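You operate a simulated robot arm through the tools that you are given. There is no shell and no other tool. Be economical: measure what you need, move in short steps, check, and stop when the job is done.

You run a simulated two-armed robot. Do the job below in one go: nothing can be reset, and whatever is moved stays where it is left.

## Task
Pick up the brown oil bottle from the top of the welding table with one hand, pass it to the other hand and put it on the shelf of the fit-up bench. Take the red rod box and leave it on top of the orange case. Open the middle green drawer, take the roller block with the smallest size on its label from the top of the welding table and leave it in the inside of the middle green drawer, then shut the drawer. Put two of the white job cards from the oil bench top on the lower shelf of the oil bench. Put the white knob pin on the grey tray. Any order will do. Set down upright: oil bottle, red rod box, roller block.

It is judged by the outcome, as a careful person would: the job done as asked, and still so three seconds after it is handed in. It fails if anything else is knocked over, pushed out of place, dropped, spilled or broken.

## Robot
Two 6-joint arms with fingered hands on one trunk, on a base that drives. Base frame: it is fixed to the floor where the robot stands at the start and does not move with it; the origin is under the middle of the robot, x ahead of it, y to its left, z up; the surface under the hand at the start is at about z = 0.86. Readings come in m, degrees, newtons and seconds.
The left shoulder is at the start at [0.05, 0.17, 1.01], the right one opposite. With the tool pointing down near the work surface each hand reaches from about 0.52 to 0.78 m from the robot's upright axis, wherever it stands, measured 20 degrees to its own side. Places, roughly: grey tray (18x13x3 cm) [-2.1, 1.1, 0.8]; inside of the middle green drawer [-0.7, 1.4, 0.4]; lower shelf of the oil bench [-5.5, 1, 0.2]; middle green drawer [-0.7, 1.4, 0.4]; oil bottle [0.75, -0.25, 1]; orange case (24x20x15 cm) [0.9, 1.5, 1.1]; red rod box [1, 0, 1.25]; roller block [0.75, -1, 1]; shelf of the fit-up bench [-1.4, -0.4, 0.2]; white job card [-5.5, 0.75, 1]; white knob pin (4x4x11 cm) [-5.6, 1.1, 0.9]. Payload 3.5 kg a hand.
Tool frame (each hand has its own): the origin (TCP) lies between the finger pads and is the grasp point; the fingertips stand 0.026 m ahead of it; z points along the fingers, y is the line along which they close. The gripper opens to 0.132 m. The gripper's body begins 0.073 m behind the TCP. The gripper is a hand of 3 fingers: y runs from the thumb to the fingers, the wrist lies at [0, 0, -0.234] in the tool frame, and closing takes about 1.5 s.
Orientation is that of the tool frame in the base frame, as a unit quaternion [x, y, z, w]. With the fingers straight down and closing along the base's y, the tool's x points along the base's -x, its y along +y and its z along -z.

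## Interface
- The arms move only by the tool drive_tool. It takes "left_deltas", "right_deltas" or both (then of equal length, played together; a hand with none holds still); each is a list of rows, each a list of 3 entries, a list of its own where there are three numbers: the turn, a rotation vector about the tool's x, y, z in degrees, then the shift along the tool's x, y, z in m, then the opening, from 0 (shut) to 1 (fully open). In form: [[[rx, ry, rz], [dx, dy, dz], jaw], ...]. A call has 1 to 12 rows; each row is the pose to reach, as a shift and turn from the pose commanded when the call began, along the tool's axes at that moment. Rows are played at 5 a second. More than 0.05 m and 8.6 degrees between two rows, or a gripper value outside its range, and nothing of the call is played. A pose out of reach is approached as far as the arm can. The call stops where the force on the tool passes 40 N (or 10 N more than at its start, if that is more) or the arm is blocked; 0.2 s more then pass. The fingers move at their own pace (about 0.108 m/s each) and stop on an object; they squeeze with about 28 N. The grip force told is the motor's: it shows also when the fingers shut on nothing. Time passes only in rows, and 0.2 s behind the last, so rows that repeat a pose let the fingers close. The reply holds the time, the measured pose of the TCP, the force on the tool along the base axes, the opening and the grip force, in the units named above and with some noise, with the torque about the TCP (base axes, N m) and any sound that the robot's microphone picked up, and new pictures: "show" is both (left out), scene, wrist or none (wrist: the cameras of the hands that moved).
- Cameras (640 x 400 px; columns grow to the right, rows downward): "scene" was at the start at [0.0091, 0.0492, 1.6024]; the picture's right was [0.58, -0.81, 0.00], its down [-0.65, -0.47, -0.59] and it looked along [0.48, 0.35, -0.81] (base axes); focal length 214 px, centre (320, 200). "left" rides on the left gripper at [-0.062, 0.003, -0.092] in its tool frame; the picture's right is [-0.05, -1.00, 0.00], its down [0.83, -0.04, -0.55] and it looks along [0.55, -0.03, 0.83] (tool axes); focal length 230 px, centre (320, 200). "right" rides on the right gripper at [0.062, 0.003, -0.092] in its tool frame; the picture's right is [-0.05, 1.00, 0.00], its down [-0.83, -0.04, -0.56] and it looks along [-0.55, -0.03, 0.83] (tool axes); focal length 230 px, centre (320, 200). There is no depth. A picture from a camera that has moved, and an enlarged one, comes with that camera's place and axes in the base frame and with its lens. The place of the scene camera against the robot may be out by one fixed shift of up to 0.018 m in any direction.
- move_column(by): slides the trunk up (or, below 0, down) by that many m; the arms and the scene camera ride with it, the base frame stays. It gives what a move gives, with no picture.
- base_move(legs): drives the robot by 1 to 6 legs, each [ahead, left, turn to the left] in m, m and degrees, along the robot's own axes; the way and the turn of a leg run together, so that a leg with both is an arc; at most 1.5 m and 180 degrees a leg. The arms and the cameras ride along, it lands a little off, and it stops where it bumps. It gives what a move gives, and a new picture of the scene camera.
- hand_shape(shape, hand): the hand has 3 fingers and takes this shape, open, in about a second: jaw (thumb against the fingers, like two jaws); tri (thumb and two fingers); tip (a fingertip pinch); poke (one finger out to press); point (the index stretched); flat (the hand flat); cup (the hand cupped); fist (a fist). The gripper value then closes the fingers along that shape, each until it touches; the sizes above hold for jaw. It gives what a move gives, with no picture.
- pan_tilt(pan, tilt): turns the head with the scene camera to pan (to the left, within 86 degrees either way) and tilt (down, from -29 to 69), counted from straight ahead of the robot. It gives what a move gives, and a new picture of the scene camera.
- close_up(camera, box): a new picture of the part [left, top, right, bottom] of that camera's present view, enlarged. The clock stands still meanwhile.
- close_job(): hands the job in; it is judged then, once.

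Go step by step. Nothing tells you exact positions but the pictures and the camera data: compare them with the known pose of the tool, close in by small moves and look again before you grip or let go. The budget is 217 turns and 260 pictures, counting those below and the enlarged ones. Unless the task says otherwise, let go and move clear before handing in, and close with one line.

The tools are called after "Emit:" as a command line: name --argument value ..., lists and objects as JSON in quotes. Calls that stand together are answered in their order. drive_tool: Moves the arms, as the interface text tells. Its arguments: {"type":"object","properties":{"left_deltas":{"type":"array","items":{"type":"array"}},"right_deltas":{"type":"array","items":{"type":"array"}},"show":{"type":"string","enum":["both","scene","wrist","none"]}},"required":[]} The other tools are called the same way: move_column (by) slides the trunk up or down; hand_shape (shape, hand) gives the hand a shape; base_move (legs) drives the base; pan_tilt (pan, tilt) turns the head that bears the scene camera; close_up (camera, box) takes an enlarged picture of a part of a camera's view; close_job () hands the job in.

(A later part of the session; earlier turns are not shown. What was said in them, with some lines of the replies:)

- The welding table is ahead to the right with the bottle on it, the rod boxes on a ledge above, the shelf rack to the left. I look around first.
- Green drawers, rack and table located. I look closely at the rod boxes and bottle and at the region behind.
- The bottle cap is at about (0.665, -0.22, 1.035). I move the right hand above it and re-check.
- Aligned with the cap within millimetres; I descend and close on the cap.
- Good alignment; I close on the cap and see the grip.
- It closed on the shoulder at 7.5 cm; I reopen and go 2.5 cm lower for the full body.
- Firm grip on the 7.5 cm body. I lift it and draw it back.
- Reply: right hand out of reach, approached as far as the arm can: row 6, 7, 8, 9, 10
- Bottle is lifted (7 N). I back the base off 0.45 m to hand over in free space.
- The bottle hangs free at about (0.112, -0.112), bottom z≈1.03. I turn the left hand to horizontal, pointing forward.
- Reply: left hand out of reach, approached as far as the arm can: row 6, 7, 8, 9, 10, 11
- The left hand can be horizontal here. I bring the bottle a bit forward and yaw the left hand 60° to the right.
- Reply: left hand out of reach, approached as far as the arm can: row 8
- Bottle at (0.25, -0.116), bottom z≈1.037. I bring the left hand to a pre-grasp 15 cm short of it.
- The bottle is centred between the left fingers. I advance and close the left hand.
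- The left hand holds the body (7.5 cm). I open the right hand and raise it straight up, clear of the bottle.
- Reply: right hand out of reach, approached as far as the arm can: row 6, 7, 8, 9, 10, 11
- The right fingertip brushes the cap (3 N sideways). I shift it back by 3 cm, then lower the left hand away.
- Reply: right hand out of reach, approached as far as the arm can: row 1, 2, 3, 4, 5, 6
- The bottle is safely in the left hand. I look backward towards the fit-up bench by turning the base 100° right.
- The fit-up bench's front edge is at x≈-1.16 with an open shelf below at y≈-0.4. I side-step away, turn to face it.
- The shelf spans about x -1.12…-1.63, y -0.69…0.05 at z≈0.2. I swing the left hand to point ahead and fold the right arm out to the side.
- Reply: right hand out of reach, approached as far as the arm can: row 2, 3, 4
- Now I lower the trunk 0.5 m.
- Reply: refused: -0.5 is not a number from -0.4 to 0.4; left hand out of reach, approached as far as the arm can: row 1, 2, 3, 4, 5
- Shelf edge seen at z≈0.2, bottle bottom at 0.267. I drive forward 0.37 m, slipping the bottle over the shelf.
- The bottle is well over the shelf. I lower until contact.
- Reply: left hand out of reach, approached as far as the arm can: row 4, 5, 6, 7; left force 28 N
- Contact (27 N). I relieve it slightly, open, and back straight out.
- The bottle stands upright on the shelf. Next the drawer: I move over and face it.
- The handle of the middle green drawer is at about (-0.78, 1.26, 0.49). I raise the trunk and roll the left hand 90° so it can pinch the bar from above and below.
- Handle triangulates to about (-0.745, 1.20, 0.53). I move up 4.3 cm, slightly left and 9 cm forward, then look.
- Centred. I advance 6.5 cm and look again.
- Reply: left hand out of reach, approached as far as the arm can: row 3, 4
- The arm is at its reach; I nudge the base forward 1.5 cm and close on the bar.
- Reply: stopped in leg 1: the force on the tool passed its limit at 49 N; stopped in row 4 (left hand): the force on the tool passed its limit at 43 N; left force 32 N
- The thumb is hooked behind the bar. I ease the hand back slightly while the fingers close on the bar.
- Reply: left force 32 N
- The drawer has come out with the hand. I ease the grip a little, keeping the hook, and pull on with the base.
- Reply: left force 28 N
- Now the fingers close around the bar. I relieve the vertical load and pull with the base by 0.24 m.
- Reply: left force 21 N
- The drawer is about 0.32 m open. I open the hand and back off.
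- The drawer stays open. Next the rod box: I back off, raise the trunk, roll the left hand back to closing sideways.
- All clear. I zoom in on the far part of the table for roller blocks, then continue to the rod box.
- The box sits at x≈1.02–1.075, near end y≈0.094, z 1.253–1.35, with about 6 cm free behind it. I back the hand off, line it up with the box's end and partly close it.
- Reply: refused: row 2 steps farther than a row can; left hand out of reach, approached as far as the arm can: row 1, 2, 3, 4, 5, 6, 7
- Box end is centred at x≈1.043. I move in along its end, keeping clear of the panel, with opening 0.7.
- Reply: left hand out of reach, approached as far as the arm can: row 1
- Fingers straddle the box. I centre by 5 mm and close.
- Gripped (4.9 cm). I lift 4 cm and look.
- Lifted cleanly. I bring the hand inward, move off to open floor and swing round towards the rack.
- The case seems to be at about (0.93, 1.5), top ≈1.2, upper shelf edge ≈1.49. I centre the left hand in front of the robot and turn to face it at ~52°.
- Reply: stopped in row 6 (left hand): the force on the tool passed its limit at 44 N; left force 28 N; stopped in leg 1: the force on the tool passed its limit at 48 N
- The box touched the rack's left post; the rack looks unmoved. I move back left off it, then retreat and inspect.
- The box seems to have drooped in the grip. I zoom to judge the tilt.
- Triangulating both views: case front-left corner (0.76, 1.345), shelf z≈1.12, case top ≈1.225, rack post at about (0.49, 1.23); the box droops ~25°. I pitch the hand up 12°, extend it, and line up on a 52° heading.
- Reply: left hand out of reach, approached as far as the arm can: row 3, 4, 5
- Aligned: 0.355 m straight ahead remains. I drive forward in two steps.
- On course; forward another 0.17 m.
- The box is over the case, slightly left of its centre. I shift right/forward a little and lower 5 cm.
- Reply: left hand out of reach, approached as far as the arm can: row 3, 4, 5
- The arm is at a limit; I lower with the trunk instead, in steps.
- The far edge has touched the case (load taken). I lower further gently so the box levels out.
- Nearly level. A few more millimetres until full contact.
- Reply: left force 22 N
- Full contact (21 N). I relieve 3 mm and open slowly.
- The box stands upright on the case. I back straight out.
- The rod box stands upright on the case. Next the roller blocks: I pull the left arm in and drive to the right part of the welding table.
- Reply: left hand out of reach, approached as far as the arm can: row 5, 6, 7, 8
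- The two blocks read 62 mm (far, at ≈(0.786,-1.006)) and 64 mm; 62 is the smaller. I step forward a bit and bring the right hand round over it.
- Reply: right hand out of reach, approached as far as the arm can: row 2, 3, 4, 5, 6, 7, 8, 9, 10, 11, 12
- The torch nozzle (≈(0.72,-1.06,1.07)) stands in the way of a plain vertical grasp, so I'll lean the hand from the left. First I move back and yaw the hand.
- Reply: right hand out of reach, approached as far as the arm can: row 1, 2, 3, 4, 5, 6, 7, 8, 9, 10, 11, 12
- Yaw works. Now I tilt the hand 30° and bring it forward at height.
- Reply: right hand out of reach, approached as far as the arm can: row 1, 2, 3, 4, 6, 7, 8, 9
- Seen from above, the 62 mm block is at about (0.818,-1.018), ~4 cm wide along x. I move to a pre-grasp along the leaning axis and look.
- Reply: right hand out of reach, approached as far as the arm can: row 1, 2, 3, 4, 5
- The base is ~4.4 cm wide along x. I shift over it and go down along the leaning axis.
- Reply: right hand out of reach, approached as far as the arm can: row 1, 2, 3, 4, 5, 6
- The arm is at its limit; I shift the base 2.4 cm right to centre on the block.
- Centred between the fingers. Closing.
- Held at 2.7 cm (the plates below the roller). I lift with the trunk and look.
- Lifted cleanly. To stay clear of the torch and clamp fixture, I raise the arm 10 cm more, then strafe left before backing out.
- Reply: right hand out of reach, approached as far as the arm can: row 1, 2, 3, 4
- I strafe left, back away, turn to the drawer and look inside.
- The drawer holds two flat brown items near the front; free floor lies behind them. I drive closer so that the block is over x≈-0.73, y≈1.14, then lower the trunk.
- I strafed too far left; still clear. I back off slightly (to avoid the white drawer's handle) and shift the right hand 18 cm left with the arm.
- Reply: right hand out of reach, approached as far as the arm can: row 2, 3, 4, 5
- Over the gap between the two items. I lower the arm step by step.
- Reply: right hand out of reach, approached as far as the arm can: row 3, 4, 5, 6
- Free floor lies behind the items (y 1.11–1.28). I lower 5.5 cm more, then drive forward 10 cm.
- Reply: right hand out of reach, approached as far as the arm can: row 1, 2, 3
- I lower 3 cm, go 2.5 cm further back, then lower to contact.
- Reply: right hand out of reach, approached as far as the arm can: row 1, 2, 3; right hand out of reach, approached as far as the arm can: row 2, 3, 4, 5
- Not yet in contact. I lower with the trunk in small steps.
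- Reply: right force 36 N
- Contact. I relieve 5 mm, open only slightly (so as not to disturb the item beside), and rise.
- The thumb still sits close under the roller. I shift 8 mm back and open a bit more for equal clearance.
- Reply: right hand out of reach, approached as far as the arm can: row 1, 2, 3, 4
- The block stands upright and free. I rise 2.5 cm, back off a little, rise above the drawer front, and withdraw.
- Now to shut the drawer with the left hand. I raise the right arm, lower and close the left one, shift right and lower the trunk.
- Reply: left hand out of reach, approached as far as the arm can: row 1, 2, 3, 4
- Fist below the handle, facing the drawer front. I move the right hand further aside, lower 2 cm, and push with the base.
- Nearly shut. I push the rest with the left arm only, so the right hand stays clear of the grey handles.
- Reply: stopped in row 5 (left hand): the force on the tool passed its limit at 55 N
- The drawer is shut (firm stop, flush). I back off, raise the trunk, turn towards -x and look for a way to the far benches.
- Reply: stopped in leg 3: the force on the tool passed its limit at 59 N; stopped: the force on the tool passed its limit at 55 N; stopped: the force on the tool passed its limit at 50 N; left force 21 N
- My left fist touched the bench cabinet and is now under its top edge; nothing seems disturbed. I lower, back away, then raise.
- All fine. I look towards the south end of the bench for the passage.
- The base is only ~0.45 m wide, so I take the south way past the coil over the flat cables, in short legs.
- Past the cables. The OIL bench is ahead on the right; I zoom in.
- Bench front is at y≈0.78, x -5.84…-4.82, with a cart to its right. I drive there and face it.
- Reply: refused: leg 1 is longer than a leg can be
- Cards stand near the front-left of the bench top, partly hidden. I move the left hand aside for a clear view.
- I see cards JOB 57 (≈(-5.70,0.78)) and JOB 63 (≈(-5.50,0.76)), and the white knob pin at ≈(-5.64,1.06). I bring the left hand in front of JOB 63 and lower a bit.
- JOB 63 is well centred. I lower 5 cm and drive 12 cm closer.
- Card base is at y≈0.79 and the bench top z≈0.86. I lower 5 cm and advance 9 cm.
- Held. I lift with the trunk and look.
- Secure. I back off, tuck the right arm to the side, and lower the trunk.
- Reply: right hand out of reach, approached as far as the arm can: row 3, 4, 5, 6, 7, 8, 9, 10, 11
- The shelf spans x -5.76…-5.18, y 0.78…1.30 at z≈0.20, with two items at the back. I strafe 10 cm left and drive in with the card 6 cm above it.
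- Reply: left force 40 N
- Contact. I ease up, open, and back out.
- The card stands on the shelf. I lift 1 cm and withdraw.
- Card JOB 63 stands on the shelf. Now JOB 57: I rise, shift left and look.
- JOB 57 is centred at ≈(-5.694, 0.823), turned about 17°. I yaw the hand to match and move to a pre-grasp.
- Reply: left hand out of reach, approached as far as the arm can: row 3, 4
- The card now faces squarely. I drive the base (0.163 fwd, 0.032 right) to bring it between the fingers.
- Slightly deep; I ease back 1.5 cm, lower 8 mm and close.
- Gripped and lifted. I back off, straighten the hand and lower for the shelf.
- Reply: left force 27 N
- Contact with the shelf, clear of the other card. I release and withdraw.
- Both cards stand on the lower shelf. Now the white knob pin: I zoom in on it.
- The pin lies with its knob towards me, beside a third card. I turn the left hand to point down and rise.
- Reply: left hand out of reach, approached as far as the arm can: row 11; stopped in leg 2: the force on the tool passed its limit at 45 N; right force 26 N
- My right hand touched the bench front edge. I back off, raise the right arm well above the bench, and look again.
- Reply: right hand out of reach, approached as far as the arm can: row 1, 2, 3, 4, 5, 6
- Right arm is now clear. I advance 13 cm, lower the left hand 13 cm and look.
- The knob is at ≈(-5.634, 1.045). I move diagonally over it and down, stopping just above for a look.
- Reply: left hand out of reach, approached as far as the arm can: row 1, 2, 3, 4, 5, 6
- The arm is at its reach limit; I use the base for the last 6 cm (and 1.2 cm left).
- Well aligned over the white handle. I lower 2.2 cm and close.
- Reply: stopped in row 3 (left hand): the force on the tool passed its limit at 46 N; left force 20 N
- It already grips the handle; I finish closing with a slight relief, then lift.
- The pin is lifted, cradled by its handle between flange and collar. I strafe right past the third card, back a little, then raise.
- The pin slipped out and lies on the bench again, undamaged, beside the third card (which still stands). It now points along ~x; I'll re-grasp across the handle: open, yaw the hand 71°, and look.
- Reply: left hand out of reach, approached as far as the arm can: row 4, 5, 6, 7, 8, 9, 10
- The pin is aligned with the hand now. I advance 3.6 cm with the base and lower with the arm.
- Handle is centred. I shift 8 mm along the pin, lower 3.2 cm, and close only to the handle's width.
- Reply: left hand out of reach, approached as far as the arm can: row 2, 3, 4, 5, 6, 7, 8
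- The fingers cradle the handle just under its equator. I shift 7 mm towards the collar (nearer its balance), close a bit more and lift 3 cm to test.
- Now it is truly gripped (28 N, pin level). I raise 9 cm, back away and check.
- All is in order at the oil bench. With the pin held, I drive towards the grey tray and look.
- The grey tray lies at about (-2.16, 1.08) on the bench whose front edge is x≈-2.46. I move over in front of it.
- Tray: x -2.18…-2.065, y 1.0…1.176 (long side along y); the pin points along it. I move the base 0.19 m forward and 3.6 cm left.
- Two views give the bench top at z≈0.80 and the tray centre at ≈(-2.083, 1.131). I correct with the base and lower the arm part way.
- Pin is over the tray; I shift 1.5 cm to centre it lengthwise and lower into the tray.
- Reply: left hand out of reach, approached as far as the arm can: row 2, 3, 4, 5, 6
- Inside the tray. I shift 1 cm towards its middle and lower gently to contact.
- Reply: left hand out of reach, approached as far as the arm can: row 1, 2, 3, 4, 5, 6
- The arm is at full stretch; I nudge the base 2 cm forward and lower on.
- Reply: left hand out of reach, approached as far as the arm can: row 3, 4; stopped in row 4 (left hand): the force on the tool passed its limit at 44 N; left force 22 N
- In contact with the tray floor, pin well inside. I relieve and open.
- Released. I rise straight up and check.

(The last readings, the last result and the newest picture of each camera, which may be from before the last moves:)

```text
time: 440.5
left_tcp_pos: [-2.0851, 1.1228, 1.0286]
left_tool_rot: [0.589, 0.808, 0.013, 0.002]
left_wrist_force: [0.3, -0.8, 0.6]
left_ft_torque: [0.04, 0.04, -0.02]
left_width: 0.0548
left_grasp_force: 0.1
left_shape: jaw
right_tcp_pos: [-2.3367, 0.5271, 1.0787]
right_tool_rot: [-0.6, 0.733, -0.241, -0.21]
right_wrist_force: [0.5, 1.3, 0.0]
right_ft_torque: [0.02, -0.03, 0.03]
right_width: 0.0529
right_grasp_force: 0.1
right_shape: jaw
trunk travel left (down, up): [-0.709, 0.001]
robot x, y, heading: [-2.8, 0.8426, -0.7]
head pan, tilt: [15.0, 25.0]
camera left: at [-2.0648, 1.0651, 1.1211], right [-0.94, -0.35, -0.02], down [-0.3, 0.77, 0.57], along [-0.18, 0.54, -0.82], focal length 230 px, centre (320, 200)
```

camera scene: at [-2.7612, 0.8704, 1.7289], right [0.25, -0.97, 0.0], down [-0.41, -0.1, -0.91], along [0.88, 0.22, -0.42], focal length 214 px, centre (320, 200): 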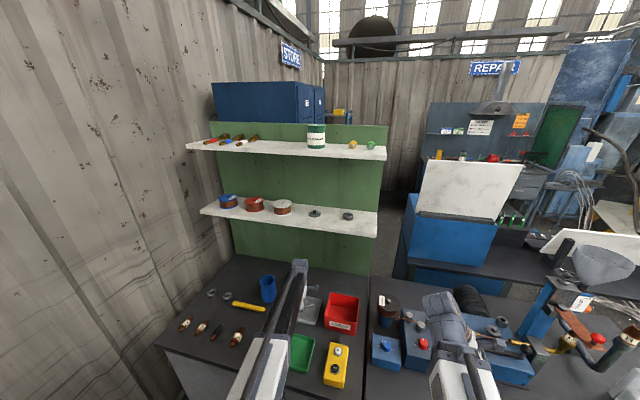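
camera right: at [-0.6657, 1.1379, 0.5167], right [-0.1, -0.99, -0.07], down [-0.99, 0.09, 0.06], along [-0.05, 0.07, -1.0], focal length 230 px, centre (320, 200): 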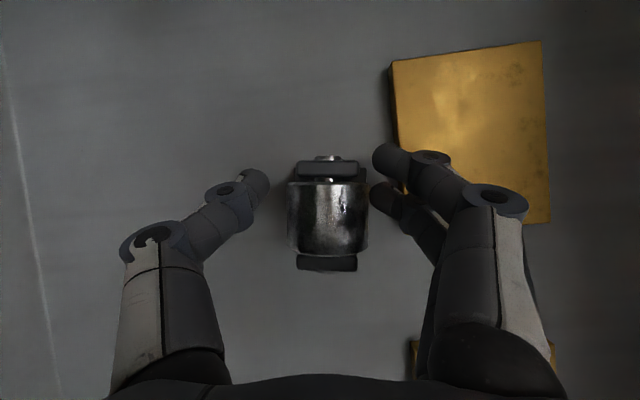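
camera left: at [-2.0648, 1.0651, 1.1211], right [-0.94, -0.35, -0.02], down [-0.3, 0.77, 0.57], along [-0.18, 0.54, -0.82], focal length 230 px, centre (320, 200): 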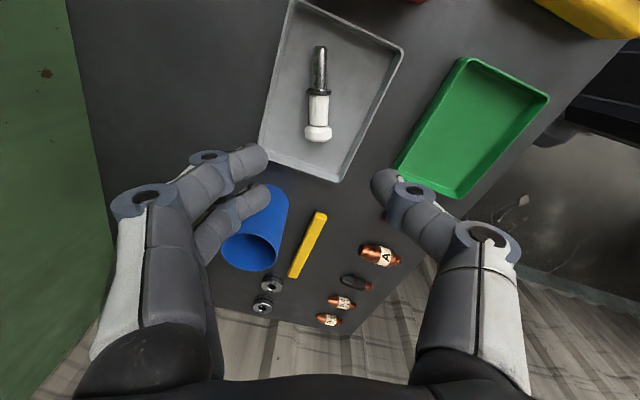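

The pin lies inside the grey tray. I back clear of the bench.

Emit:
base_move --legs '[[-0.45, 0, 0]]'

Emit:
close_up --camera "scene" --box '[150, 160, 640, 400]'

```text
time: 443.2
left_tcp_pos: [-2.5376, 1.1313, 1.0289]
left_tool_rot: [0.587, 0.809, 0.013, 0.001]
left_wrist_force: [-0.1, -0.6, 0.1]
left_ft_torque: [0.0, -0.02, -0.01]
left_width: 0.0548
left_grasp_force: 0.0
left_shape: jaw
right_tcp_pos: [-2.7858, 0.5346, 1.0791]
right_tool_rot: [-0.601, 0.732, -0.241, -0.21]
right_wrist_force: [0.7, -0.3, 0.4]
right_ft_torque: [0.0, 0.01, 0.02]
right_width: 0.0525
right_grasp_force: 0.0
right_shape: jaw
trunk travel left (down, up): [-0.709, 0.001]
robot x, y, heading: [-3.2514, 0.8468, -0.3]
head pan, tilt: [15.0, 25.0]
camera scene: at [-3.2159, 0.8749, 1.7291], right [0.25, -0.97, 0.0], down [-0.41, -0.11, -0.91], along [0.88, 0.23, -0.42], focal length 214 px, centre (320, 200)
```

scene: 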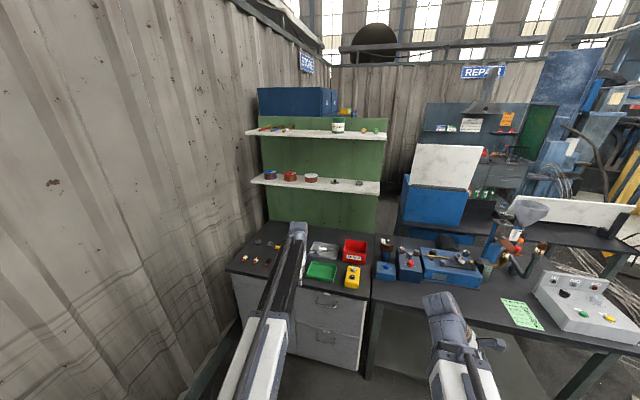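

```text
1.31 times, centred on (395, 280) of scene
camera zoom: at [-3.2159, 0.8749, 1.7291], right [0.25, -0.97, 0.0], down [-0.41, -0.11, -0.91], along [0.88, 0.23, -0.42], focal length 280 px, centre (222, 96)
```

zoom: 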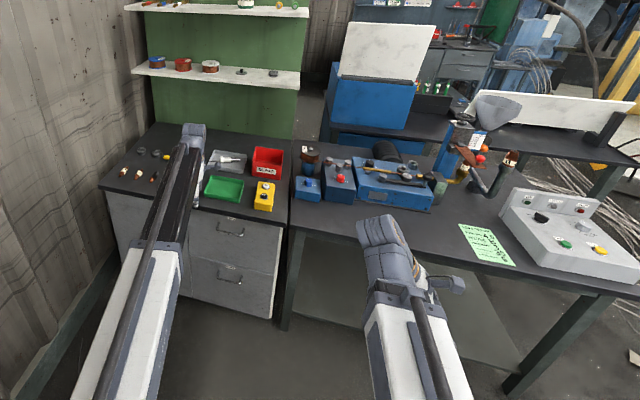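

Everything asked for is in place and both hands are empty and clear, so I hand the job in.

Emit:
close_job

```text
The job is handed in.
```

All the tasks are done and the job is handed in. I last saw the roller block upright just before I shut the drawer on it, and I dropped the knob pin a few centimetres onto the oil bench before it went in the tray.
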